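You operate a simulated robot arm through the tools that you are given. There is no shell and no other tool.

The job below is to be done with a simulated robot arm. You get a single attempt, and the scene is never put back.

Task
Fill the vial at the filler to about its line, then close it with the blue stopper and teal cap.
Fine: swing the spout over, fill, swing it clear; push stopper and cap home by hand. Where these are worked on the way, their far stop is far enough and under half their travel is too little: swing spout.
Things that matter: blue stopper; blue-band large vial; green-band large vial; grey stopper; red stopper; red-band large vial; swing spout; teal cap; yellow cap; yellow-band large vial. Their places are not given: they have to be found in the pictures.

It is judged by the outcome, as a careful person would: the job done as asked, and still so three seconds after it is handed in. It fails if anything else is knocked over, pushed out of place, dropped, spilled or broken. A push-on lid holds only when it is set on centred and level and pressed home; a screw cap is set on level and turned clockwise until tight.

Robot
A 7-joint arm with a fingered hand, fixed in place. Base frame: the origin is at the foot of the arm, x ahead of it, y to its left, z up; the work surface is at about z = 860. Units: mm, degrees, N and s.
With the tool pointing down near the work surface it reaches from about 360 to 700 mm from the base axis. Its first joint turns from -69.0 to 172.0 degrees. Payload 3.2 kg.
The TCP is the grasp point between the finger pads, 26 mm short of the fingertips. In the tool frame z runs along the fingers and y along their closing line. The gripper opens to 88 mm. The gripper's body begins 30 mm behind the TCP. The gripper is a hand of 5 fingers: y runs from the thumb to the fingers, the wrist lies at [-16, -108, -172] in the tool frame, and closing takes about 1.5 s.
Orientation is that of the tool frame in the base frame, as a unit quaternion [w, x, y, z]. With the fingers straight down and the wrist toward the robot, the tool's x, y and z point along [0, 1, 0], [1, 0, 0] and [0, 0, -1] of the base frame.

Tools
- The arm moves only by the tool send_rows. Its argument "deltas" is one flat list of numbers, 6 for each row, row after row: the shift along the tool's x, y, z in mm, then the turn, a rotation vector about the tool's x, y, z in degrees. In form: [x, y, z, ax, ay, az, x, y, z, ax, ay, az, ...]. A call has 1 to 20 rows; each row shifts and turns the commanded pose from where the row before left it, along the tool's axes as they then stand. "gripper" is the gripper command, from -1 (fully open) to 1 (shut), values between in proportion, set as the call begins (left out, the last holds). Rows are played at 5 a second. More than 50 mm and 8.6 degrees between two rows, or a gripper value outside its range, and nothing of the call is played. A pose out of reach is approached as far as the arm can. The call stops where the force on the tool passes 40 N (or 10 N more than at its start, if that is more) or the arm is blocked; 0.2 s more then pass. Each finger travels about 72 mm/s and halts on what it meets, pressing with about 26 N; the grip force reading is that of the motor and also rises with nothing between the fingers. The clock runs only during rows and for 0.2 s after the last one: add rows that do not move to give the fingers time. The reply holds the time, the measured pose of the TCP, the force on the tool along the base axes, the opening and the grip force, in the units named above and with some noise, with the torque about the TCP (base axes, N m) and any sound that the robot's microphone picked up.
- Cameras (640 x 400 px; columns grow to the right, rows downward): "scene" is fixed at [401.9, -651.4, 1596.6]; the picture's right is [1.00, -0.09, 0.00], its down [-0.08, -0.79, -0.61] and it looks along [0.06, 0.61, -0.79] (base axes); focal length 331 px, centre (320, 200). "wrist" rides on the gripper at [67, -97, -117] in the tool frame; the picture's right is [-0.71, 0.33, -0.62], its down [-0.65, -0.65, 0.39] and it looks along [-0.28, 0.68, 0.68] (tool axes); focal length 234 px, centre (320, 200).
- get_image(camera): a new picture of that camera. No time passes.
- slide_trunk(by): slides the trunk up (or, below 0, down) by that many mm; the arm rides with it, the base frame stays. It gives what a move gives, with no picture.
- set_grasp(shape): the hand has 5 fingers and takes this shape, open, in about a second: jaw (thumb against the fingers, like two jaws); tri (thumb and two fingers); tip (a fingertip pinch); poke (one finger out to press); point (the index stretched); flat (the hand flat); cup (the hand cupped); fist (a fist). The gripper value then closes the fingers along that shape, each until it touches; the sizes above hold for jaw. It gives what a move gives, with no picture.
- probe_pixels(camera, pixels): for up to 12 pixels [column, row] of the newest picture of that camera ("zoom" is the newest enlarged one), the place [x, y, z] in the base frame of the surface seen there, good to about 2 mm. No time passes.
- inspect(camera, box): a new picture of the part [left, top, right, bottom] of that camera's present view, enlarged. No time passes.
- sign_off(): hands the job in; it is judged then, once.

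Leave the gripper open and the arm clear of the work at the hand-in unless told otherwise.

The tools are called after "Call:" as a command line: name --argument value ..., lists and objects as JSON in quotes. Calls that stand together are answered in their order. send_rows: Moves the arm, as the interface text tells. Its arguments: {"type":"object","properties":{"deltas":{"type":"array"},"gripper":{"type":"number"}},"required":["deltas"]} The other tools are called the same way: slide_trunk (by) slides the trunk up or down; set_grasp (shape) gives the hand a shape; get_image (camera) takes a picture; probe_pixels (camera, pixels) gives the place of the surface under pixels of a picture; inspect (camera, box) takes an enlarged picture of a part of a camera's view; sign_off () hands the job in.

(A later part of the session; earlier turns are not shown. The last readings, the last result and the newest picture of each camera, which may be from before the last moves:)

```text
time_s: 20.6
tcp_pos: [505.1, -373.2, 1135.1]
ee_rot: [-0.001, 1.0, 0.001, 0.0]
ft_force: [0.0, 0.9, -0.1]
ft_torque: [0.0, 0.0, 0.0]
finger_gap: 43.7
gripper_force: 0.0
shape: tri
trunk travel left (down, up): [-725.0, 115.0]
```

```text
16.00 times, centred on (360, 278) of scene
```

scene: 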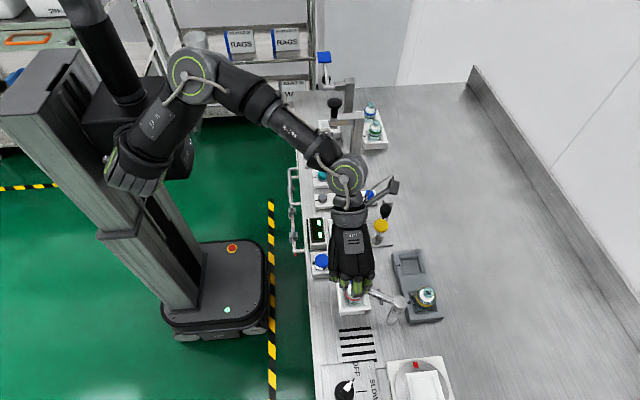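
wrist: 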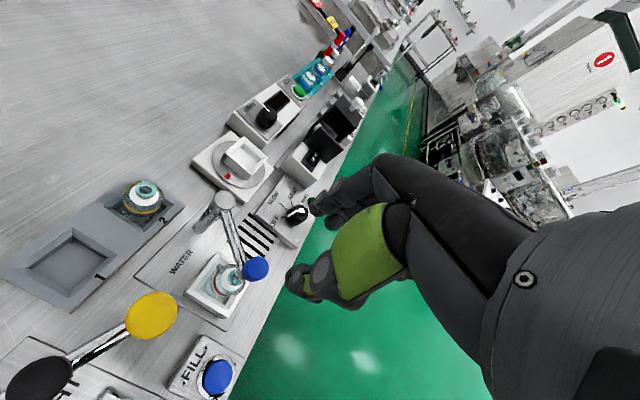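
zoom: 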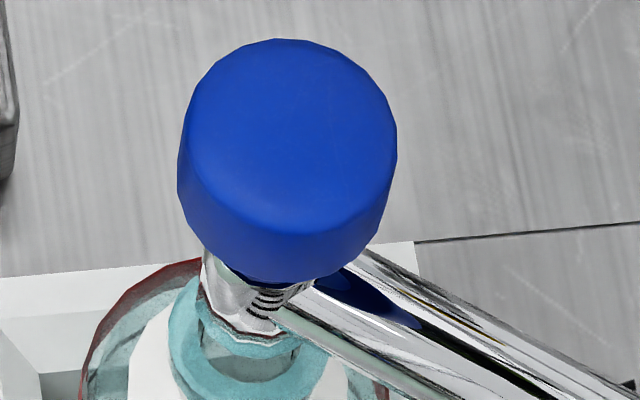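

The spout is centred over the vial (501.5,-381). Now I'll measure the FILL button's centre precisely.

Call:
inspect --camera "scene" --box '[305, 240, 353, 280]'

Call:
probe_pixels --camera "zoom" --pixels '[[210, 245], [210, 215], [210, 275], [160, 250], [270, 250], [230, 260], [220, 330], [380, 380], [100, 100]]'

```text
10.00 times, centred on (329, 260) of scene
```

zoom: 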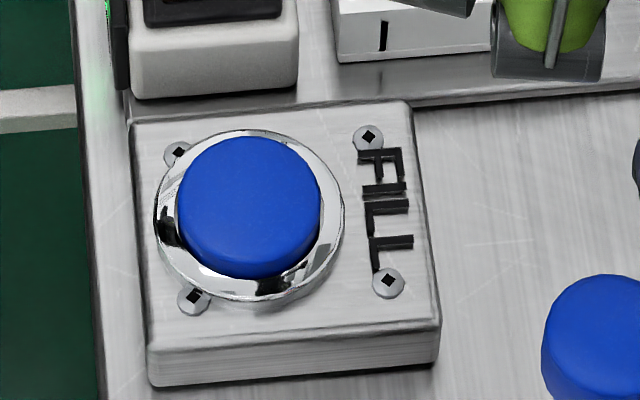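

```text
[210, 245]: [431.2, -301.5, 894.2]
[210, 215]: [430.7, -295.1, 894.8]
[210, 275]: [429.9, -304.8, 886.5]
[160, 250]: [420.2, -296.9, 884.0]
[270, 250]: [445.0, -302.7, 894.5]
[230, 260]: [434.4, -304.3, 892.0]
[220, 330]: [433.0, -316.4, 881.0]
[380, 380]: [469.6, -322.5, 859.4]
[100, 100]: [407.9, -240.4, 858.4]
```

Button centre ≈ (440,-291), top z≈895. I'll switch to poke, turn the hand back to a radial heading, and move above the button at a safe height.

Call:
set_grasp --shape "poke"

Call:
send_rows --deltas '[0, 0, 0, 0, 0, -8.14, 0, 0, 0, 0, 0, -8.14, 0, 0, 0, 0, 0, -8.14, 0, 0, 0, 0, 0, -8.14, 0, 0, 0, 0, 0, -8.14, 0, 0, 0, 0, 0, -8.14, 0, 0, 0, 0, 0, -8.14, 10.4, -24.8, 0, 0, 0, 0, 10.4, -24.8, 0, 0, 0, 0, 10.4, -24.8, 0, 0, 0, 0, 10.4, -24.8, 0, 0, 0, 0, 0, 0, 0, 0, 0, 0]' --gripper -1

Call:
get_image --camera "scene"

Call:
get_image --camera "wrist"

```text
time_s: 21.5
tcp_pos: [506.2, -372.9, 1134.5]
ee_rot: [0.0, 1.0, 0.001, 0.0]
ft_force: [-0.8, 0.1, -0.6]
ft_torque: [0.0, 0.03, 0.02]
finger_gap: 0.0
gripper_force: 0.0
shape: poke
trunk travel left (down, up): [-725.0, 115.0]
```

```text
time_s: 24.1
tcp_pos: [471.8, -303.4, 1131.8]
ee_rot: [-0.002, 0.878, 0.478, 0.001]
ft_force: [0.4, -0.3, 0.2]
ft_torque: [-0.01, -0.02, 0.03]
finger_gap: 0.0
gripper_force: 0.0
shape: poke
out of reach, approached as far as the arm can: row 10, 11
trunk travel left (down, up): [-725.0, 115.0]
```

```text
taken
```

scene: 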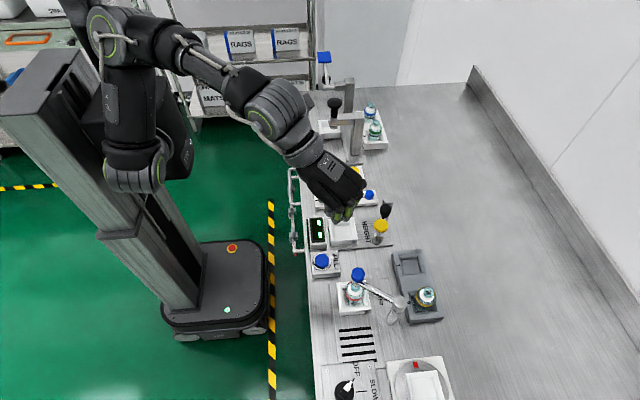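

```text
taken
```

wrist: 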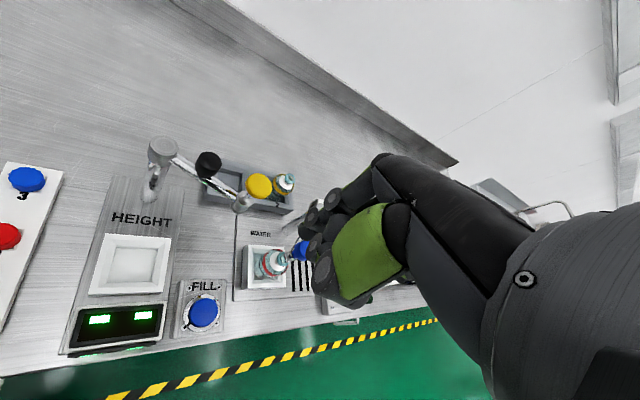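

The last rows were out of reach at this height (arm folded too much). I'll descend some and see whether it comes within reach.

Call:
send_rows --deltas '[0, 0, 20, 0, 0, 0, 0, 0, 20, 0, 0, 0, 0, 0, 0, 0, 0, 0]' --gripper -1

```text
time_s: 24.9
tcp_pos: [472.1, -305.1, 1092.5]
ee_rot: [0.0, 0.878, 0.478, 0.001]
ft_force: [-0.2, 0.3, 0.0]
ft_torque: [0.01, -0.01, -0.02]
finger_gap: 0.0
gripper_force: 0.1
shape: poke
trunk travel left (down, up): [-725.0, 115.0]
```

Now the row played. I'll try the remaining horizontal shift again at this height.

Call:
send_rows --deltas '[1.3, -17.3, 10, 0, 0, 0, 1.3, -17.4, 10, 0, 0, 0, 0, 0, 0, 0, 0, 0]' --gripper -1

```text
time_s: 25.7
tcp_pos: [462.1, -296.3, 1067.3]
ee_rot: [0.0, 0.879, 0.477, 0.0]
ft_force: [0.0, -0.2, -0.6]
ft_torque: [0.04, 0.0, 0.02]
finger_gap: 0.0
gripper_force: 0.0
shape: poke
out of reach, approached as far as the arm can: row 1, 2
trunk travel left (down, up): [-725.0, 115.0]
```

Reach improves lower down. I'll descend at this spot (nothing beneath but the flat panel; spout knob ~50 mm and yellow gauge ~30 mm away), then move inward.

Call:
send_rows --deltas '[0, 0, 20, 0, 0, 0, 0, 0, 20, 0, 0, 0, 0, 0, 20, 0, 0, 0, 0, 0, 15, 0, 0, 0, 0, 0, 0, 0, 0, 0]' --gripper -1

Call:
get_image --camera "scene"

Call:
get_image --camera "wrist"

```text
time_s: 26.9
tcp_pos: [461.6, -296.2, 988.9]
ee_rot: [-0.001, 0.879, 0.478, 0.0]
ft_force: [-0.4, 0.6, 0.5]
ft_torque: [0.01, 0.01, -0.02]
finger_gap: 0.0
gripper_force: 0.0
shape: poke
trunk travel left (down, up): [-725.0, 115.0]
```

```text
taken
```

scene: 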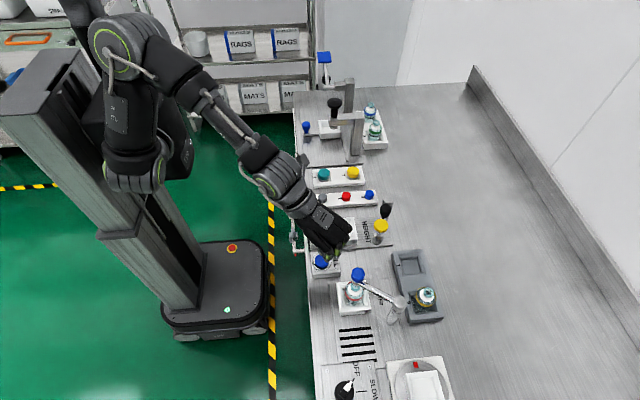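

```text
taken
```

wrist: 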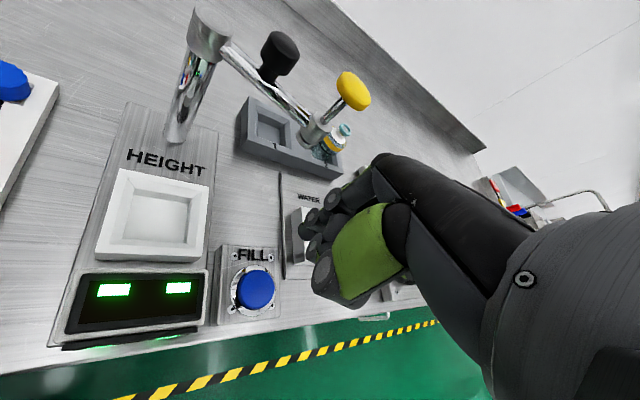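

Now moving the remaining ~21 mm toward the button at this lower height.

Call:
send_rows --deltas '[0.4, -10.5, 5, 0, 0, 0, 0.4, -10.5, 5, 0, 0, 0, 0, 0, 0, 0, 0, 0]' --gripper -1

Call:
get_image --camera "wrist"

Call:
inspect --camera "scene" --box '[290, 200, 386, 300]'

```text
time_s: 27.7
tcp_pos: [444.9, -283.8, 979.6]
ee_rot: [0.0, 0.879, 0.477, 0.0]
ft_force: [0.2, 0.3, 0.5]
ft_torque: [-0.02, 0.01, -0.01]
finger_gap: 0.0
gripper_force: 0.0
shape: poke
trunk travel left (down, up): [-725.0, 115.0]
```

```text
taken
```

wrist: 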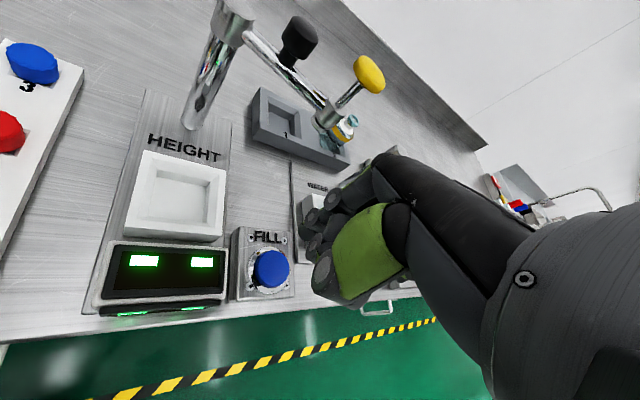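

```text
4.00 times, centred on (338, 250) of scene
```

zoom: 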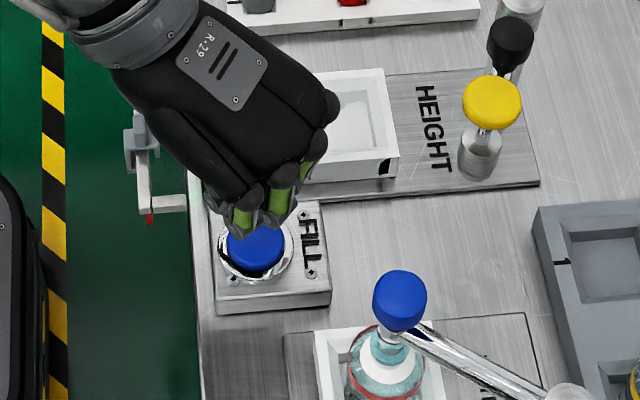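

Over the button now. I'll probe the display box and nearby items' heights before lowering.

Call:
probe_pixels --camera "wrist" --pixels '[[165, 250], [270, 265], [262, 250], [165, 300], [215, 180], [120, 240], [240, 290]]'

Call:
inspect --camera "wrist" --box '[220, 150, 420, 310]'

```text
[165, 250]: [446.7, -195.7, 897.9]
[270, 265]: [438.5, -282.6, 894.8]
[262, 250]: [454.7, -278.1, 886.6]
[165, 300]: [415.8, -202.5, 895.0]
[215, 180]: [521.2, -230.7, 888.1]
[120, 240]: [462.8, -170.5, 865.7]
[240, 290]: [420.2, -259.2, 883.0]
```

```text
2.50 times, centred on (320, 230) of wrist
```

zoom: 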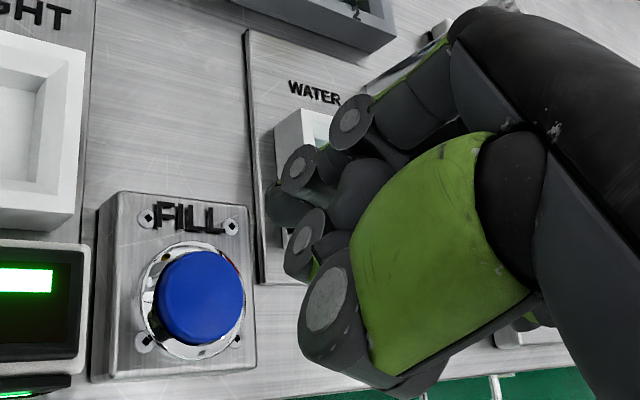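

I'll probe the hand's protruding points in this zoom to confirm which is the poking fingertip and where.

Call:
probe_pixels --camera "zoom" --pixels '[[285, 210], [272, 205], [300, 165], [290, 225], [310, 230], [298, 268], [320, 300], [350, 110], [310, 320], [330, 350]]'

Call:
inspect --camera "scene" --box '[318, 225, 366, 265]'

Call:
probe_pixels --camera "zoom" --pixels '[[120, 210], [150, 190], [200, 150], [230, 170], [270, 120], [110, 180], [170, 220], [190, 220]]'

```text
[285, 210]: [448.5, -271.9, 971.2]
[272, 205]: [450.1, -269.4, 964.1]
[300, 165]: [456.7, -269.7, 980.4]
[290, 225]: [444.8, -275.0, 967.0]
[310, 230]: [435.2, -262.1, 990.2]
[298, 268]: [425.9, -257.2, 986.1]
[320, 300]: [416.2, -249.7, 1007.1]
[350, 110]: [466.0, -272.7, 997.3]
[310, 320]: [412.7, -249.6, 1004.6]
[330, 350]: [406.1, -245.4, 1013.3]
```

```text
10.00 times, centred on (342, 245) of scene
```

zoom: 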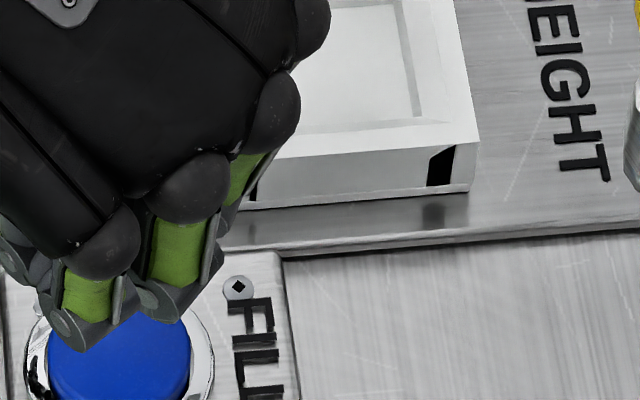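

```text
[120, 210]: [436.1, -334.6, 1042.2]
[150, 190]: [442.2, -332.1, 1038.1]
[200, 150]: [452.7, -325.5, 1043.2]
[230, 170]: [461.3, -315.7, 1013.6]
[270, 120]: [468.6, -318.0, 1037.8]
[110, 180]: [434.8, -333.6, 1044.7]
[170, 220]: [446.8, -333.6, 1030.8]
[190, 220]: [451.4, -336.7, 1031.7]
```

The poke fingertip is near tool x ≈ −2…, so I'll shift −6.5 mm in tool x to centre on the button and lower to TCP z≈932 (tip ~906).

Call:
send_rows --deltas '[-6.5, 0, 0, 0, 0, 0, 0, 0, 17, 0, 0, 0, 0, 0, 17, 0, 0, 0, 0, 0, 13, 0, 0, 0, 0, 0, 0, 0, 0, 0]' --gripper -1

Call:
inspect --camera "wrist" --box '[220, 150, 420, 310]'

Call:
inspect --camera "scene" --box '[300, 225, 396, 325]'

```text
time_s: 28.9
tcp_pos: [441.5, -291.4, 934.9]
ee_rot: [0.0, 0.879, 0.477, 0.0]
ft_force: [0.8, -0.8, -0.2]
ft_torque: [0.02, 0.0, -0.02]
finger_gap: 0.2
gripper_force: 0.0
shape: poke
trunk travel left (down, up): [-725.0, 115.0]
```

```text
2.50 times, centred on (320, 230) of wrist
```

zoom: 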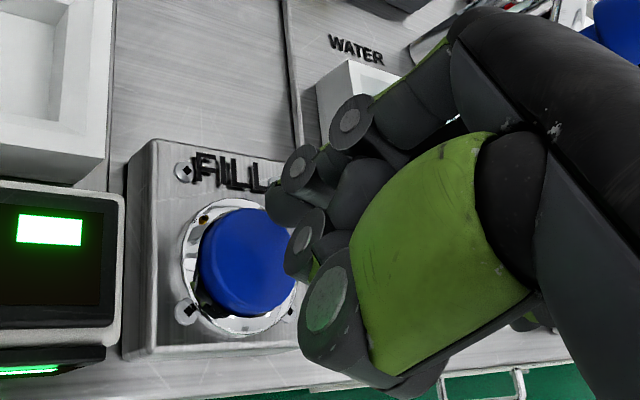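

```text
4.00 times, centred on (348, 275) of scene
```

zoom: 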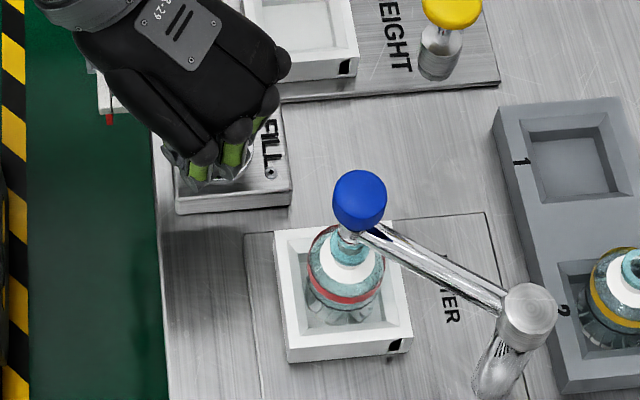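

The vial is well visible in the scene view. Baseline close-up of the vial for the line and level, before pressing.

Call:
inspect --camera "scene" --box '[334, 278, 374, 308]'

Call:
probe_pixels --camera "zoom" --pixels '[[310, 190], [310, 215], [310, 235], [310, 250], [310, 265], [310, 280], [310, 295], [310, 310], [310, 330]]'

Call:
inspect --camera "scene" --box '[408, 280, 448, 310]'

Call:
inspect --camera "scene" --box '[355, 95, 395, 125]'

```text
13.33 times, centred on (354, 293) of scene
```

zoom: 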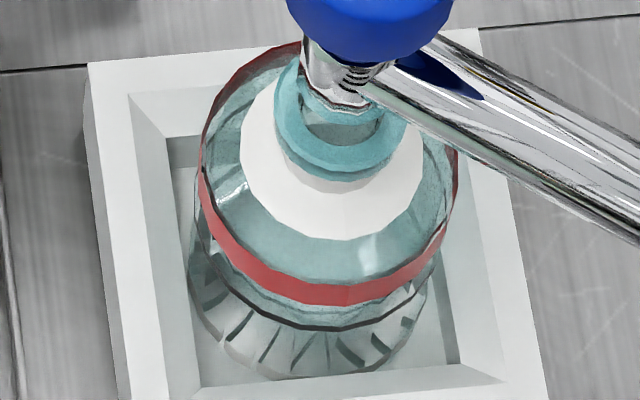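

```text
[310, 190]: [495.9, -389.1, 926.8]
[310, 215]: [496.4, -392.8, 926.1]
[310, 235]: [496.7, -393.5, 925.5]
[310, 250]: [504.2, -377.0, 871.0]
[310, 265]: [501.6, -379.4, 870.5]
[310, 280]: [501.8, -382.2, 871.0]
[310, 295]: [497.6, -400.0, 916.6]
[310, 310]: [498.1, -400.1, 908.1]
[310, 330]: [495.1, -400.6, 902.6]
```

```text
13.33 times, centred on (428, 295) of scene
```

zoom: 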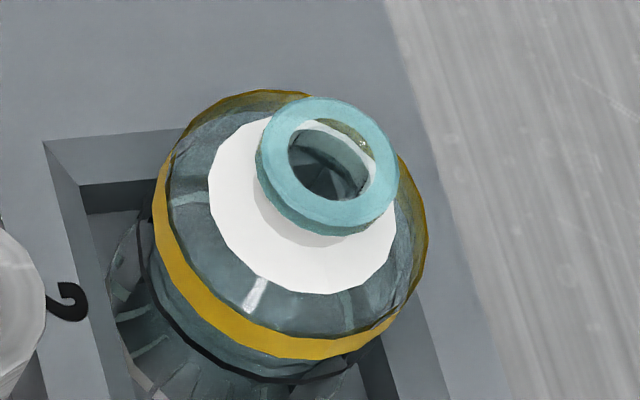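

```text
13.33 times, centred on (375, 110) of scene
```

zoom: 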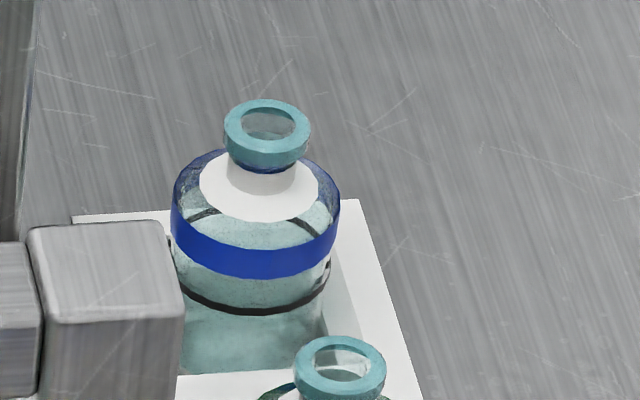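

The dark ring line on the vial is at z≈902.5 (bottom ≈871). Now lowering gently to first touch: 4 rows of 2.5 mm.

Call:
send_rows --deltas '[0, 0, 2.5, 0, 0, 0, 0, 0, 2.5, 0, 0, 0, 0, 0, 2.5, 0, 0, 0, 0, 0, 2.5, 0, 0, 0]' --gripper -1

```text
time_s: 29.9
tcp_pos: [441.0, -289.4, 924.0]
ee_rot: [0.0, 0.879, 0.478, -0.001]
ft_force: [-0.7, 0.0, -0.9]
ft_torque: [0.03, 0.02, -0.02]
finger_gap: 0.0
gripper_force: 0.0
shape: poke
trunk travel left (down, up): [-725.0, 115.0]
```

No contact yet. Lowering another 3 mm in two rows.

Call:
send_rows --deltas '[0, 0, 1.5, 0, 0, 0, 0, 0, 1.5, 0, 0, 0]' --gripper -1

```text
time_s: 30.5
tcp_pos: [441.7, -289.6, 921.6]
ee_rot: [0.001, 0.878, 0.478, 0.001]
ft_force: [0.3, 0.2, 2.1]
ft_torque: [-0.02, 0.02, 0.0]
finger_gap: 0.1
gripper_force: 0.0
shape: poke
trunk travel left (down, up): [-725.0, 115.0]
```

Contact (2.1 N). Press a little more — 1.5 mm — and check sound and the vial.

Call:
send_rows --deltas '[0, 0, 1.5, 0, 0, 0]' --gripper -1

Call:
inspect --camera "scene" --box '[334, 278, 374, 308]'

```text
time_s: 30.9
tcp_pos: [442.2, -289.9, 920.9]
ee_rot: [0.001, 0.878, 0.478, 0.001]
ft_force: [1.2, -0.5, 2.7]
ft_torque: [-0.06, -0.03, 0.01]
finger_gap: 0.0
gripper_force: 0.0
shape: poke
trunk travel left (down, up): [-725.0, 115.0]
heard: click
```

```text
13.33 times, centred on (354, 293) of scene
```

zoom: 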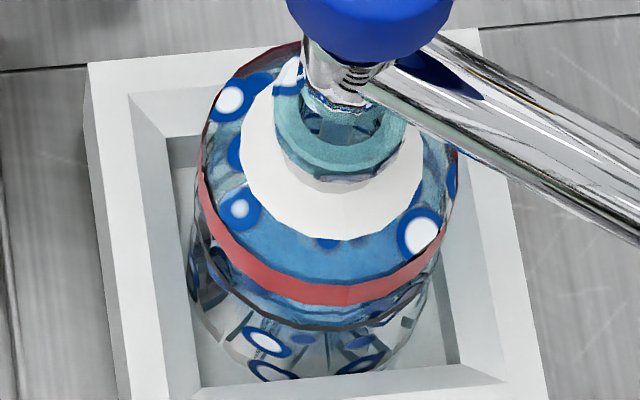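

A click was heard and liquid is pouring into the vial. I'll release now to see the dose and whether flow stops.

Call:
send_rows --deltas '[0, 0, -4, 0, 0, 0]' --gripper -1

Call:
inspect --camera "scene" --box '[334, 278, 374, 308]'

```text
time_s: 31.3
tcp_pos: [440.2, -288.9, 922.1]
ee_rot: [-0.002, 0.879, 0.477, 0.0]
ft_force: [0.6, 0.2, 0.4]
ft_torque: [0.01, -0.01, 0.01]
finger_gap: 0.0
gripper_force: 0.0
shape: poke
trunk travel left (down, up): [-725.0, 115.0]
```

```text
13.33 times, centred on (354, 293) of scene
```

zoom: 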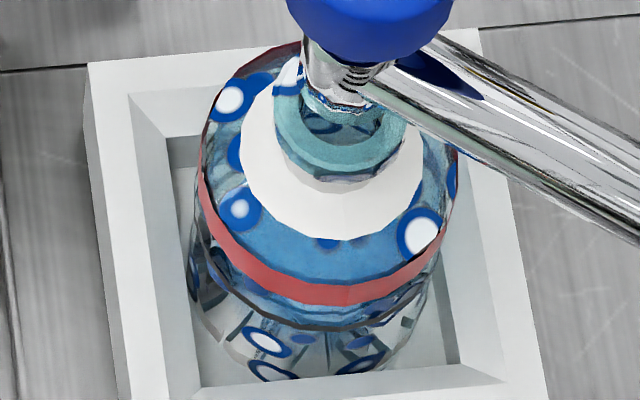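

Flow seems to have stopped on release (picture unchanged). I'll probe through the glass for the liquid level.

Call:
probe_pixels --camera "zoom" --pixels '[[310, 250], [310, 265], [330, 265], [300, 275], [270, 260], [370, 265], [330, 130], [345, 130], [310, 340], [330, 345], [280, 335], [360, 340]]'

Call:
inspect --camera "scene" --box '[342, 290, 366, 308]'

```text
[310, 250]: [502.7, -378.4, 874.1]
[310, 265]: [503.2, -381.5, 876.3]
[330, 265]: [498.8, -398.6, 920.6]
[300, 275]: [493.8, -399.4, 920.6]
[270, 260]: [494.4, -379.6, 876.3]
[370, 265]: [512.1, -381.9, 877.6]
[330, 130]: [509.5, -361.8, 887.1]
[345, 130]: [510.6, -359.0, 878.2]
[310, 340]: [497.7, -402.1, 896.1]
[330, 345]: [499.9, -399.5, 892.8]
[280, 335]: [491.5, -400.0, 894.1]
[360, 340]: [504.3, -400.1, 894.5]
```

```text
16.00 times, centred on (354, 299) of scene
```

zoom: 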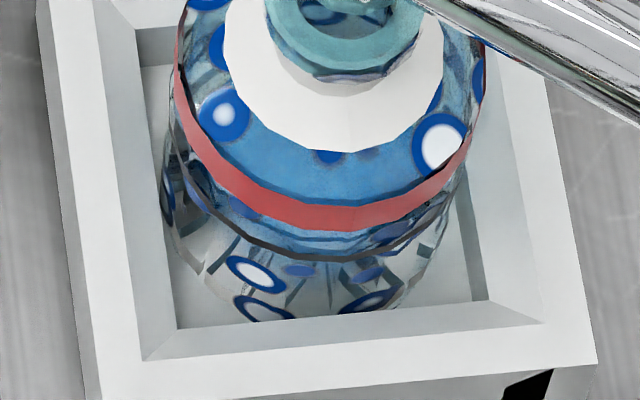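

The liquid surface reads z≈876 (was 871 bottom). I'll wait a moment to confirm the flow has stopped, then probe again.

Call:
send_rows --deltas '[0, 0, 0, 0, 0, 0, 0, 0, 0, 0, 0, 0]' --gripper -1

Call:
inspect --camera "scene" --box '[334, 278, 374, 308]'

Call:
probe_pixels --camera "zoom" --pixels '[[310, 250], [310, 260], [310, 265], [270, 260], [370, 265], [280, 255], [290, 255], [350, 260], [380, 255], [250, 240]]'

```text
time_s: 31.9
tcp_pos: [441.6, -289.1, 923.0]
ee_rot: [-0.001, 0.879, 0.477, 0.0]
ft_force: [-0.9, 0.1, 0.6]
ft_torque: [0.01, 0.0, -0.01]
finger_gap: 0.0
gripper_force: 0.0
shape: poke
trunk travel left (down, up): [-725.0, 115.0]
```

```text
13.33 times, centred on (354, 293) of scene
```

zoom: 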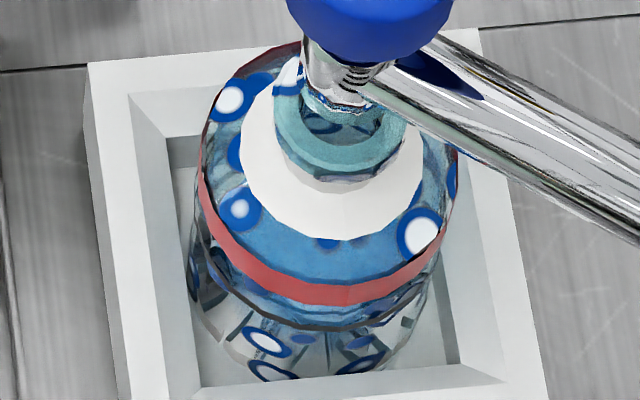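

```text
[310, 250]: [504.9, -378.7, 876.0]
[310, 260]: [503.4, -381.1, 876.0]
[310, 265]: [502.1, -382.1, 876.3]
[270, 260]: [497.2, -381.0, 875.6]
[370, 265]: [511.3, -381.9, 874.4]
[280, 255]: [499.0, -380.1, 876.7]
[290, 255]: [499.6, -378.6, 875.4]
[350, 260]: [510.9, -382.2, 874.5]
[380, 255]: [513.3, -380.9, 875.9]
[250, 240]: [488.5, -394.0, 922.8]
```

Level steady at ≈876, so flow only runs while pressed. Now one press with a hold of 2 rows, then release, to calibrate.

Call:
send_rows --deltas '[0, 0, 4, 0, 0, 0, 0, 0, 0, 0, 0, 0, 0, 0, 0, 0, 0, 0, 0, 0, -4, 0, 0, 0]' --gripper -1

Call:
inspect --camera "scene" --box '[334, 278, 374, 308]'

Call:
probe_pixels --camera "zoom" --pixels '[[310, 250], [310, 260], [310, 265], [270, 260], [370, 265], [280, 255], [290, 255], [350, 260], [380, 255], [330, 250]]'

```text
time_s: 32.9
tcp_pos: [441.3, -289.7, 922.9]
ee_rot: [-0.001, 0.879, 0.477, -0.001]
ft_force: [0.1, -0.1, -0.1]
ft_torque: [-0.05, -0.04, 0.01]
finger_gap: 0.0
gripper_force: 0.1
shape: poke
trunk travel left (down, up): [-725.0, 115.0]
heard: click
```

```text
13.33 times, centred on (354, 293) of scene
```

zoom: 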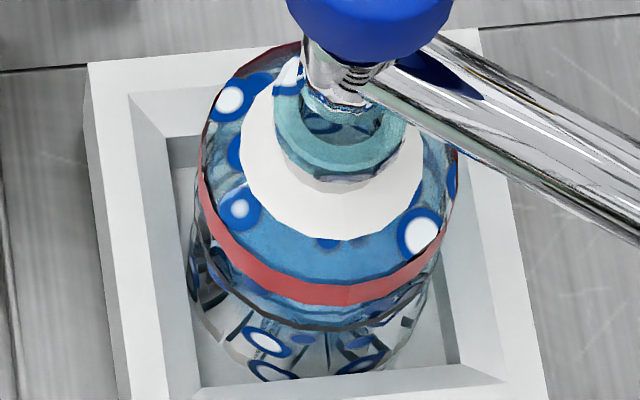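

```text
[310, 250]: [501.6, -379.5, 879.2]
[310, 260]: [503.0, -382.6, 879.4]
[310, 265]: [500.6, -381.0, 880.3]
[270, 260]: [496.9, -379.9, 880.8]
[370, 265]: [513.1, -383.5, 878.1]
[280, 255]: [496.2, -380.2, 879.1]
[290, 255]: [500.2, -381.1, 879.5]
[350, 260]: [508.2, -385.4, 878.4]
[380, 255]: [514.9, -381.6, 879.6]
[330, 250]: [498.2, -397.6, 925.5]
```

Level now ≈879.4 (+3.6 mm for ~0.6 s → ~6 mm/s). Next press holds 8 rows (~1.8 s), expecting ≈890.

Call:
send_rows --deltas '[0, 0, 4, 0, 0, 0, 0, 0, 0, 0, 0, 0, 0, 0, 0, 0, 0, 0, 0, 0, 0, 0, 0, 0, 0, 0, 0, 0, 0, 0, 0, 0, 0, 0, 0, 0, 0, 0, 0, 0, 0, 0, 0, 0, 0, 0, 0, 0, 0, 0, 0, 0, 0, 0, 0, 0, -4, 0, 0, 0]' --gripper -1

Call:
inspect --camera "scene" --box '[334, 278, 374, 308]'

Call:
probe_pixels --camera "zoom" --pixels '[[310, 250], [310, 260], [310, 265], [270, 260], [370, 265], [280, 255], [290, 255], [350, 260], [380, 255], [330, 265]]'

```text
time_s: 35.1
tcp_pos: [441.5, -288.1, 921.8]
ee_rot: [-0.001, 0.878, 0.478, -0.001]
ft_force: [-0.7, 0.3, 0.6]
ft_torque: [0.0, -0.03, 0.01]
finger_gap: 0.0
gripper_force: 0.2
shape: poke
trunk travel left (down, up): [-725.0, 115.0]
heard: click
```

```text
13.33 times, centred on (354, 293) of scene
```

zoom: 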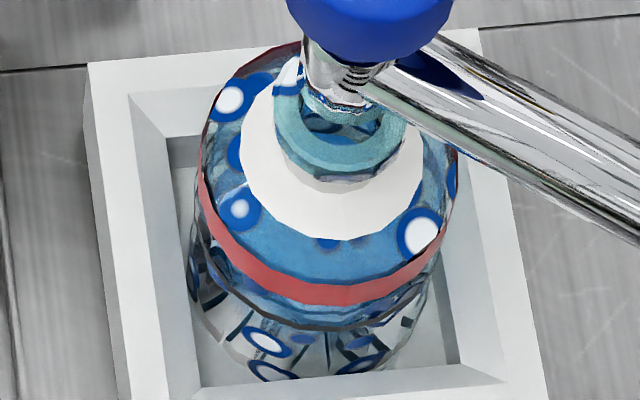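

```text
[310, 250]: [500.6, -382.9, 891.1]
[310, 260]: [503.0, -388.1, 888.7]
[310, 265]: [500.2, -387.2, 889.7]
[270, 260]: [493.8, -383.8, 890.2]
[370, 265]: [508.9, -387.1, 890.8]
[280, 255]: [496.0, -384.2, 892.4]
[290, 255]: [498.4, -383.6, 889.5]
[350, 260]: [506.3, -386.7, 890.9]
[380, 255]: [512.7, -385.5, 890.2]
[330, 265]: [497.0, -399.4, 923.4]
```

Level ≈890.4. Before the last portion, I'll measure the fill line's height precisely on the dark ring.

Call:
inspect --camera "scene" --box '[342, 290, 366, 308]'

Call:
probe_pixels --camera "zoom" --pixels '[[250, 241], [290, 254], [330, 259], [370, 253], [410, 235], [220, 222], [310, 257], [350, 258], [270, 249], [330, 215], [330, 240], [330, 275]]'

```text
16.00 times, centred on (354, 299) of scene
```

zoom: 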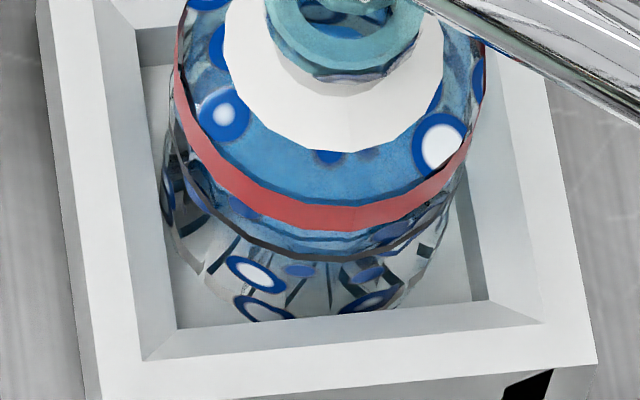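

```text
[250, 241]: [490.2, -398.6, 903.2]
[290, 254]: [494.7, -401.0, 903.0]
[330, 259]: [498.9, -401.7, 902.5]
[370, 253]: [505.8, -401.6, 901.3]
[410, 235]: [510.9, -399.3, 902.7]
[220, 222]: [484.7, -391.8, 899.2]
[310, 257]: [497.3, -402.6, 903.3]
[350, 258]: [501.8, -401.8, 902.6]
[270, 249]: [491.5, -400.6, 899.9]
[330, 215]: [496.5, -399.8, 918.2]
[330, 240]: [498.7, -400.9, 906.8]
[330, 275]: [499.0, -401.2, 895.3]
```

Line at z≈902.6. I need ≈+12 mm; pressing again with 8 hold rows (≈+11 mm), then I'll reassess.

Call:
send_rows --deltas '[0, 0, 4, 0, 0, 0, 0, 0, 0, 0, 0, 0, 0, 0, 0, 0, 0, 0, 0, 0, 0, 0, 0, 0, 0, 0, 0, 0, 0, 0, 0, 0, 0, 0, 0, 0, 0, 0, 0, 0, 0, 0, 0, 0, 0, 0, 0, 0, 0, 0, 0, 0, 0, 0, 0, 0, -4, 0, 0, 0]' --gripper -1

Call:
inspect --camera "scene" --box '[334, 278, 374, 308]'

Call:
probe_pixels --camera "zoom" --pixels '[[310, 250], [310, 260], [310, 265], [270, 260], [370, 265], [280, 255], [290, 255], [350, 260], [380, 255], [300, 250], [260, 245], [400, 260]]'

```text
time_s: 37.3
tcp_pos: [440.0, -290.8, 922.6]
ee_rot: [0.0, 0.879, 0.477, -0.001]
ft_force: [0.8, -0.8, 0.6]
ft_torque: [0.0, 0.03, 0.01]
finger_gap: 0.0
gripper_force: 0.1
shape: poke
trunk travel left (down, up): [-725.0, 115.0]
heard: click
```

```text
13.33 times, centred on (354, 293) of scene
```

zoom: 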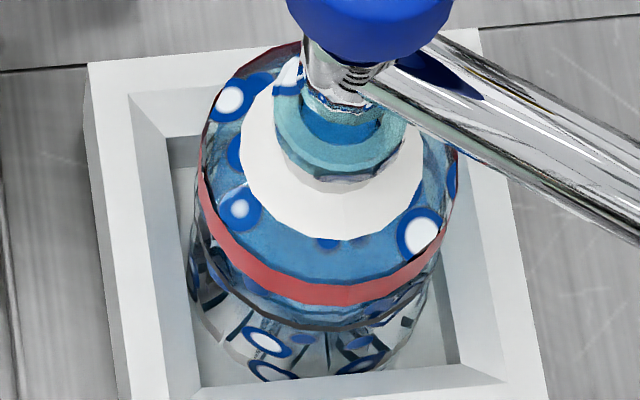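

```text
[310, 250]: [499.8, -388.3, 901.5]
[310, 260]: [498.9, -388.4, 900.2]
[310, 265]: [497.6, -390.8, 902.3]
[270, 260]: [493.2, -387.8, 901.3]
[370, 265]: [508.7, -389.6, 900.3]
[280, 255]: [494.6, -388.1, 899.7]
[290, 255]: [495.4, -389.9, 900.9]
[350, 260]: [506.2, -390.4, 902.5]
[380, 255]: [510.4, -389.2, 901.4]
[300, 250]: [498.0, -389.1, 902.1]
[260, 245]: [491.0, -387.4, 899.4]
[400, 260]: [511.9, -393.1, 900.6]
```

Level ≈901.0, line 902.6. One short tap (~+1.2 mm) brings it to the line.

Call:
send_rows --deltas '[0, 0, 4, 0, 0, 0, 0, 0, -4, 0, 0, 0]' --gripper -1

Call:
inspect --camera "scene" --box '[334, 278, 374, 308]'

Call:
probe_pixels --camera "zoom" --pixels '[[310, 250], [310, 260], [310, 265], [270, 260], [370, 265], [280, 255], [290, 255], [350, 260], [380, 255], [300, 250], [260, 245], [400, 260]]'

```text
time_s: 37.9
tcp_pos: [440.7, -290.0, 923.5]
ee_rot: [-0.001, 0.878, 0.478, 0.0]
ft_force: [0.8, -0.5, 0.1]
ft_torque: [0.01, 0.01, -0.01]
finger_gap: 0.0
gripper_force: 0.1
shape: poke
trunk travel left (down, up): [-725.0, 115.0]
heard: click
```

```text
13.33 times, centred on (354, 293) of scene
```

zoom: 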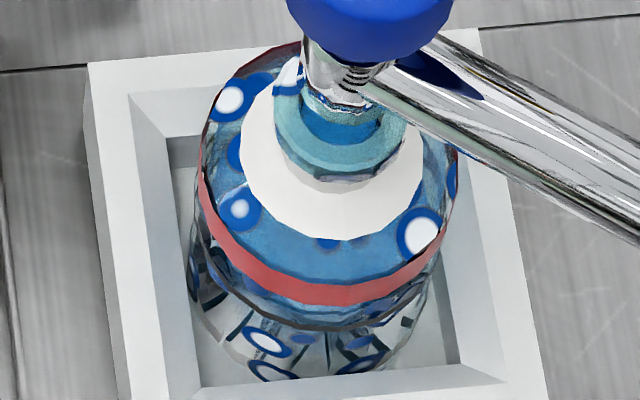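

```text
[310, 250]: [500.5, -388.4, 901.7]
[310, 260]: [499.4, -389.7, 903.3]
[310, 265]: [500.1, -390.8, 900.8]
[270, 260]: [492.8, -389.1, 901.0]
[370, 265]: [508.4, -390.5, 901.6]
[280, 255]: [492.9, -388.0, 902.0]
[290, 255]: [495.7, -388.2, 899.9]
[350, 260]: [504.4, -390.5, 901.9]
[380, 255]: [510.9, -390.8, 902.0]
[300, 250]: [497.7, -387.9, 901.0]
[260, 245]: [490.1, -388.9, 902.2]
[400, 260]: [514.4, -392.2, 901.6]
```

Level ≈901.6, within about 1 mm of the line — good. Now I retrace: lift off the button, move outward and up.

Call:
send_rows --deltas '[0, 0, -15, 0, 0, 0, 0, 0, -15, 0, 0, 0, 0, 0, -15, 0, 0, 0, 0, 0, -15, 0, 0, 0, 3, 10.5, -5, 0, 0, 0, 3, 10.5, -5, 0, 0, 0, 0, 0, -20, 0, 0, 0, 0, 0, -20, 0, 0, 0, 0, 0, -20, 0, 0, 0, 0, 0, -20, 0, 0, 0, 0, 6, -20, 0, 0, 0, 0, 6, -20, 0, 0, 0, 0, 0, -15, 0, 0, 0, 0, 0, 0, 0, 0, 0]' --gripper -1

```text
time_s: 40.9
tcp_pos: [472.6, -303.8, 1127.4]
ee_rot: [-0.001, 0.879, 0.477, 0.0]
ft_force: [-0.7, -0.2, 0.1]
ft_torque: [-0.01, -0.01, 0.0]
finger_gap: 0.1
gripper_force: 0.0
shape: poke
trunk travel left (down, up): [-725.0, 115.0]
```

Now tri shape, gap 40 mm, turn by +57° to the earlier heading and go above the spout knob at (501.5,-381).

Call:
set_grasp --shape "tri"

Call:
send_rows --deltas '[0, 0, 0, 0, 0, 8.14, 0, 0, 0, 0, 0, 8.14, 0, 0, 0, 0, 0, 8.14, 0, 0, 0, 0, 0, 8.14, 0, 0, 0, 0, 0, 8.14, 0, 0, 0, 0, 0, 8.14, 0, 0, 0, 0, 0, 8.14, 9.6, 25.7, 0, 0, 0, 0, 9.6, 25.7, 0, 0, 0, 0, 9.6, 25.7, 0, 0, 0, 0, 0, 0, 0, 0, 0, 0]' --gripper 0.1

Call:
get_image --camera "wrist"

Call:
get_image --camera "scene"

```text
time_s: 41.8
tcp_pos: [473.1, -303.3, 1127.4]
ee_rot: [0.001, 0.879, 0.477, 0.0]
ft_force: [0.1, -0.4, -0.1]
ft_torque: [0.0, 0.03, -0.01]
finger_gap: 87.9
gripper_force: 0.0
shape: tri
trunk travel left (down, up): [-725.0, 115.0]
```

```text
time_s: 44.2
tcp_pos: [504.8, -383.3, 1131.0]
ee_rot: [0.001, 1.0, 0.0, -0.001]
ft_force: [0.2, -0.2, 0.1]
ft_torque: [-0.03, 0.01, -0.03]
finger_gap: 39.9
gripper_force: 0.0
shape: tri
out of reach, approached as far as the arm can: row 1
trunk travel left (down, up): [-725.0, 115.0]
```

```text
taken
```

wrist: 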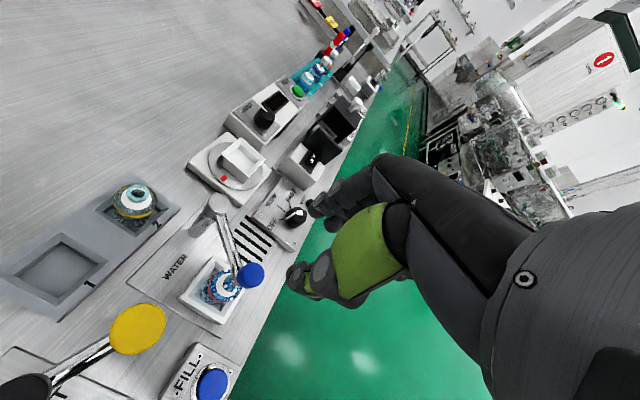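

```text
taken
```

scene: 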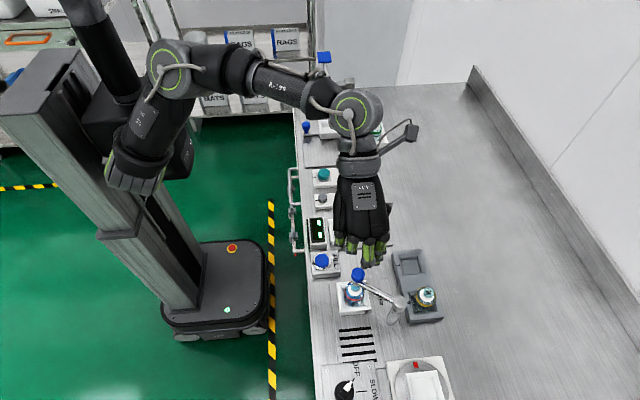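

Positioned at (504.8,-383.3). I shift −3 mm x, +2 mm y and lower so the gap straddles the knob (TCP z≈1003).

Call:
send_rows --deltas '[-3, -2, 20, 0, 0, 0, 0, 0, 25, 0, 0, 0, 0, 0, 25, 0, 0, 0, 0, 0, 22, 0, 0, 0, 0, 0, 20, 0, 0, 0, 0, 0, 15, 0, 0, 0, 0, 0, 0, 0, 0, 0]' --gripper 0.1

Call:
inspect --camera "wrist" --box '[200, 170, 360, 330]'

Call:
inspect --camera "scene" --box '[320, 250, 416, 310]'

```text
time_s: 45.8
tcp_pos: [499.4, -381.0, 1001.3]
ee_rot: [0.0, 1.0, 0.001, 0.0]
ft_force: [0.3, -0.6, 0.2]
ft_torque: [-0.02, 0.01, 0.01]
finger_gap: 39.9
gripper_force: 0.1
shape: tri
trunk travel left (down, up): [-725.0, 115.0]
```

```text
2.50 times, centred on (280, 250) of wrist
```

zoom: 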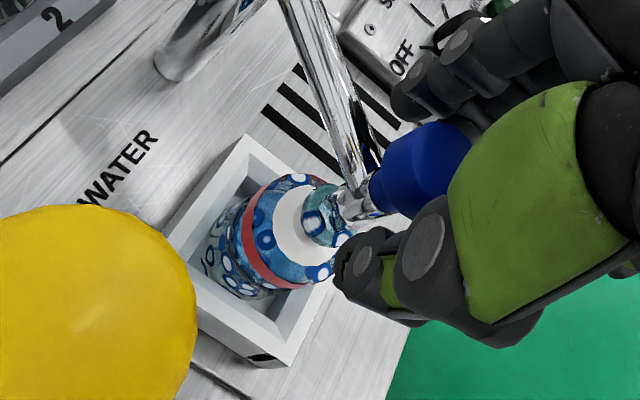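

```text
6.67 times, centred on (368, 280) of scene
```

zoom: 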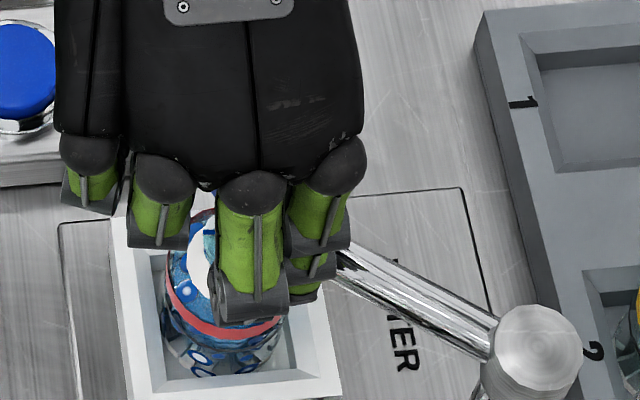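

The knob is caged. I close to 31 mm and swing back along the arc, first half.

Call:
send_rows --deltas '[0, 0, 0, 0, 0, 0, 0, 0, 0, 0, 0, 0, -4.0, 7.2, 0, 0, 0, 0, -3.8, 7.7, 0, 0, 0, 0, -3.4, 8.0, 0, 0, 0, 0, -2.6, 8.3, 0, 0, 0, 0, -1.9, 8.6, 0, 0, 0, 0, -1.0, 8.6, 0, 0, 0, 0, -0.2, 8.8, 0, 0, 0, 0, 0, 0, 0, 0, 0, 0]' --gripper 0.3

Call:
inspect --camera "scene" --box '[320, 260, 440, 335]'

```text
time_s: 48.0
tcp_pos: [485.7, -437.3, 1000.9]
ee_rot: [0.0, 1.0, 0.0, 0.0]
ft_force: [-0.3, -0.9, -0.5]
ft_torque: [-0.01, 0.01, -0.03]
finger_gap: 31.2
gripper_force: 0.1
shape: tri
trunk travel left (down, up): [-725.0, 115.0]
```

```text
5.33 times, centred on (380, 298) of scene
```

zoom: 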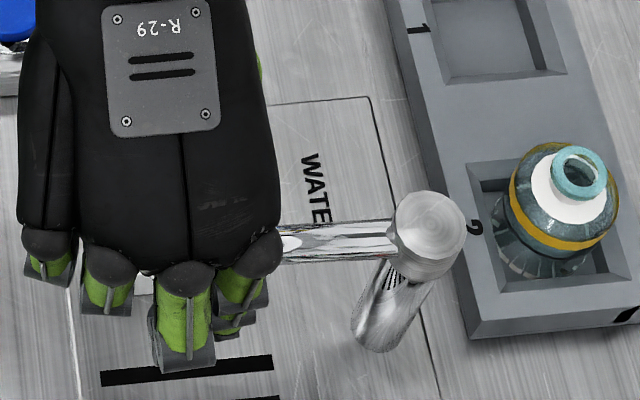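

The spout follows. I continue the second half of the arc to the drain side.

Call:
send_rows --deltas '[0.6, 8.7, 0, 0, 0, 0, 1.5, 8.6, 0, 0, 0, 0, 2.2, 8.4, 0, 0, 0, 0, 3.1, 8.2, 0, 0, 0, 0, 3.7, 7.8, 0, 0, 0, 0, 4.0, 7.0, 0, 0, 0, 0, 1.5, 2.5, 0, 0, 0, 0, 0, 0, 0, 0, 0, 0]' --gripper 0.3

Call:
inspect --camera "scene" --box '[320, 270, 440, 345]'

```text
time_s: 49.8
tcp_pos: [501.7, -489.3, 1000.9]
ee_rot: [-0.001, 1.0, 0.0, 0.0]
ft_force: [0.2, 0.3, -0.3]
ft_torque: [0.0, -0.02, 0.04]
finger_gap: 31.0
gripper_force: 0.1
shape: tri
trunk travel left (down, up): [-725.0, 115.0]
```

```text
5.33 times, centred on (380, 308) of scene
```

zoom: 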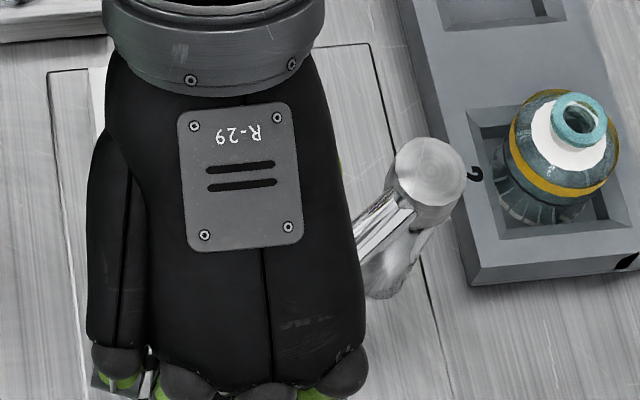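

The spout is back at its start position. Open and lift straight up.

Call:
send_rows --deltas '[0, -1.5, 0, 0, 0, 0, 0, 0, 0, 0, 0, 0, 0, 0, -15, 0, 0, 0, 0, 0, -25, 0, 0, 0, 0, 0, -30, 0, 0, 0, 0, 0, -30, 0, 0, 0, 0, 0, -30, 0, 0, 0, 0, 0, 0, 0, 0, 0]' --gripper 0.0

Call:
get_image --camera "scene"

Call:
get_image --camera "wrist"

```text
time_s: 51.6
tcp_pos: [501.0, -488.7, 1129.4]
ee_rot: [0.0, 1.0, 0.001, 0.0]
ft_force: [0.0, -0.2, -0.1]
ft_torque: [0.01, 0.01, -0.02]
finger_gap: 43.6
gripper_force: 0.0
shape: tri
trunk travel left (down, up): [-725.0, 115.0]
```

```text
taken
```

scene: 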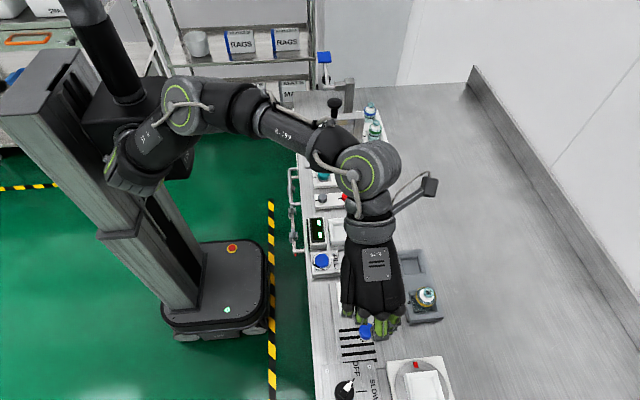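

```text
taken
```

wrist: 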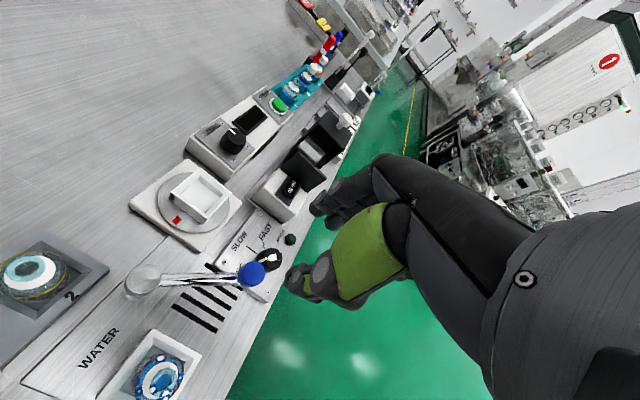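

Spout is clear. Now I look closely at the stopper rack and cap tray for exact positions and geometry.

Call:
inspect --camera "scene" --box '[356, 184, 388, 209]'

Call:
probe_pixels --camera "zoom" --pixels '[[200, 180], [260, 180], [320, 180], [260, 130], [260, 150], [260, 210], [260, 240], [260, 260], [260, 275], [260, 290], [180, 200], [340, 200]]'

```text
16.00 times, centred on (372, 196) of scene
```

zoom: 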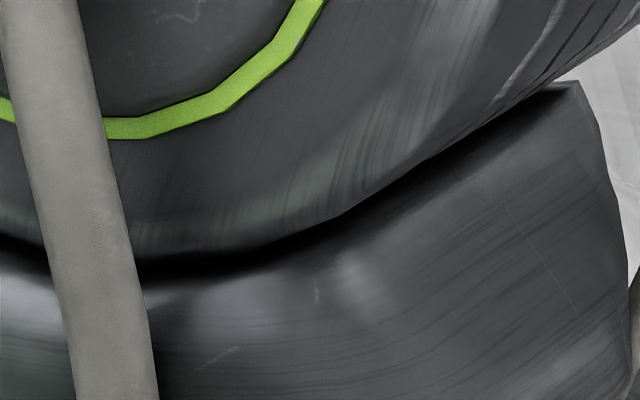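

```text
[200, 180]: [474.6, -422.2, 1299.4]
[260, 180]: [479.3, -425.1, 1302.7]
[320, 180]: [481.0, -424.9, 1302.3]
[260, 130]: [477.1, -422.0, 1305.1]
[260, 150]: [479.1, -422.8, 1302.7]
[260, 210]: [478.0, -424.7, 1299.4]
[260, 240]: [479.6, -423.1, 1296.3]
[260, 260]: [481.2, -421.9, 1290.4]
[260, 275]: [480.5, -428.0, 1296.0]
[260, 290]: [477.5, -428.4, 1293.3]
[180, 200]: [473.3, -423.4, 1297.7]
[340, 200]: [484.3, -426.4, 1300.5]
```

The arm hides the rack. I'll go halfway toward the stopper rack at this height and turn the hand back to heading 0° (tool y = +x).

Call:
send_rows --deltas '[8, -38, 0, 0, 0, 0, 8, -38, 0, 0, 0, 0, 8, -38, 0, 0, 0, 0, 8, -38, 0, 0, 0, 0, 8, -38, 0, 0, 0, 0, 0, 0, 0, 0, 0, -8.18, 0, 0, 0, 0, 0, -8.18, 0, 0, 0, 0, 0, -8.18, 0, 0, 0, 0, 0, -8.18, 0, 0, 0, 0, 0, -8.18, 0, 0, 0, 0, 0, -8.18, 0, 0, 0, 0, 0, -8.18, 0, 0, 0, 0, 0, -8.18, 0, 0, 0, 0, 0, -8.18, 0, 0, 0, 0, 0, -8.18, 0, 0, 0, 0, 0, -8.2, 0, 0, 0, 0, 0, 0]' --gripper 0.0

Call:
get_image --camera "scene"

```text
time_s: 55.2
tcp_pos: [539.9, -296.0, 1131.5]
ee_rot: [0.0, 0.706, 0.708, 0.0]
ft_force: [0.0, -0.1, 0.4]
ft_torque: [-0.02, 0.02, -0.01]
finger_gap: 43.5
gripper_force: 0.1
shape: tri
trunk travel left (down, up): [-725.0, 115.0]
```

```text
taken
```

scene: 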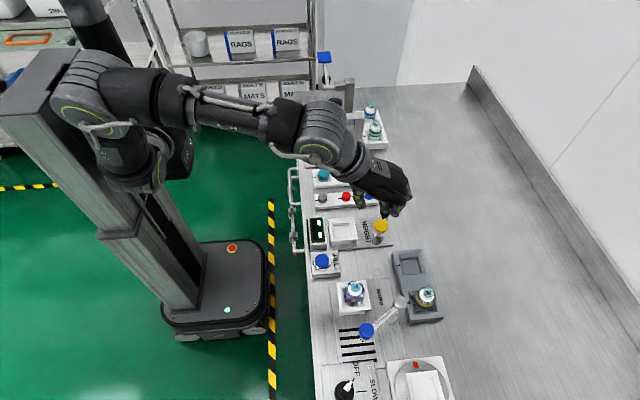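

Heading is 0° now. Let me see through the wrist camera whether the rack is visible, and probe the blue stopper.

Call:
get_image --camera "wrist"

Call:
inspect --camera "scene" --box '[356, 184, 388, 209]'

```text
taken
```

wrist: 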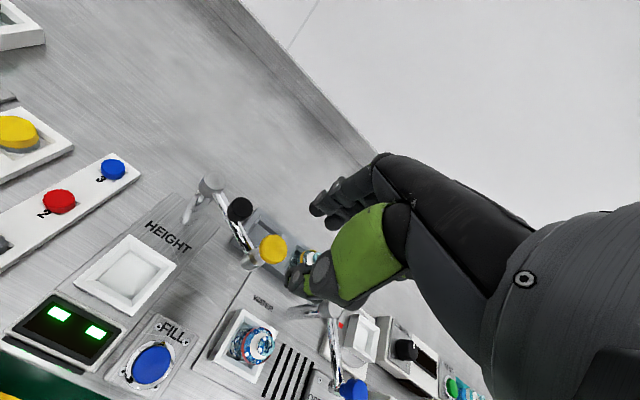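

```text
16.00 times, centred on (372, 196) of scene
```

zoom: 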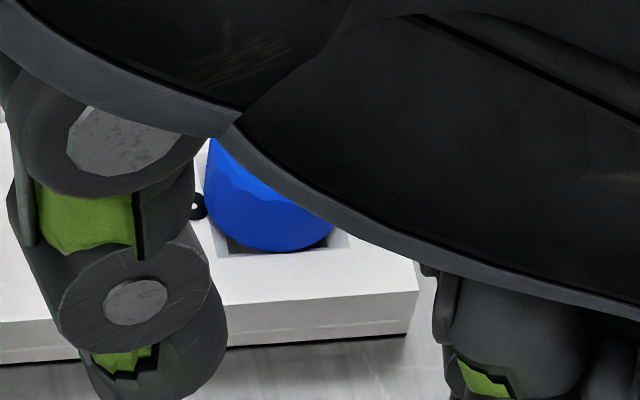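

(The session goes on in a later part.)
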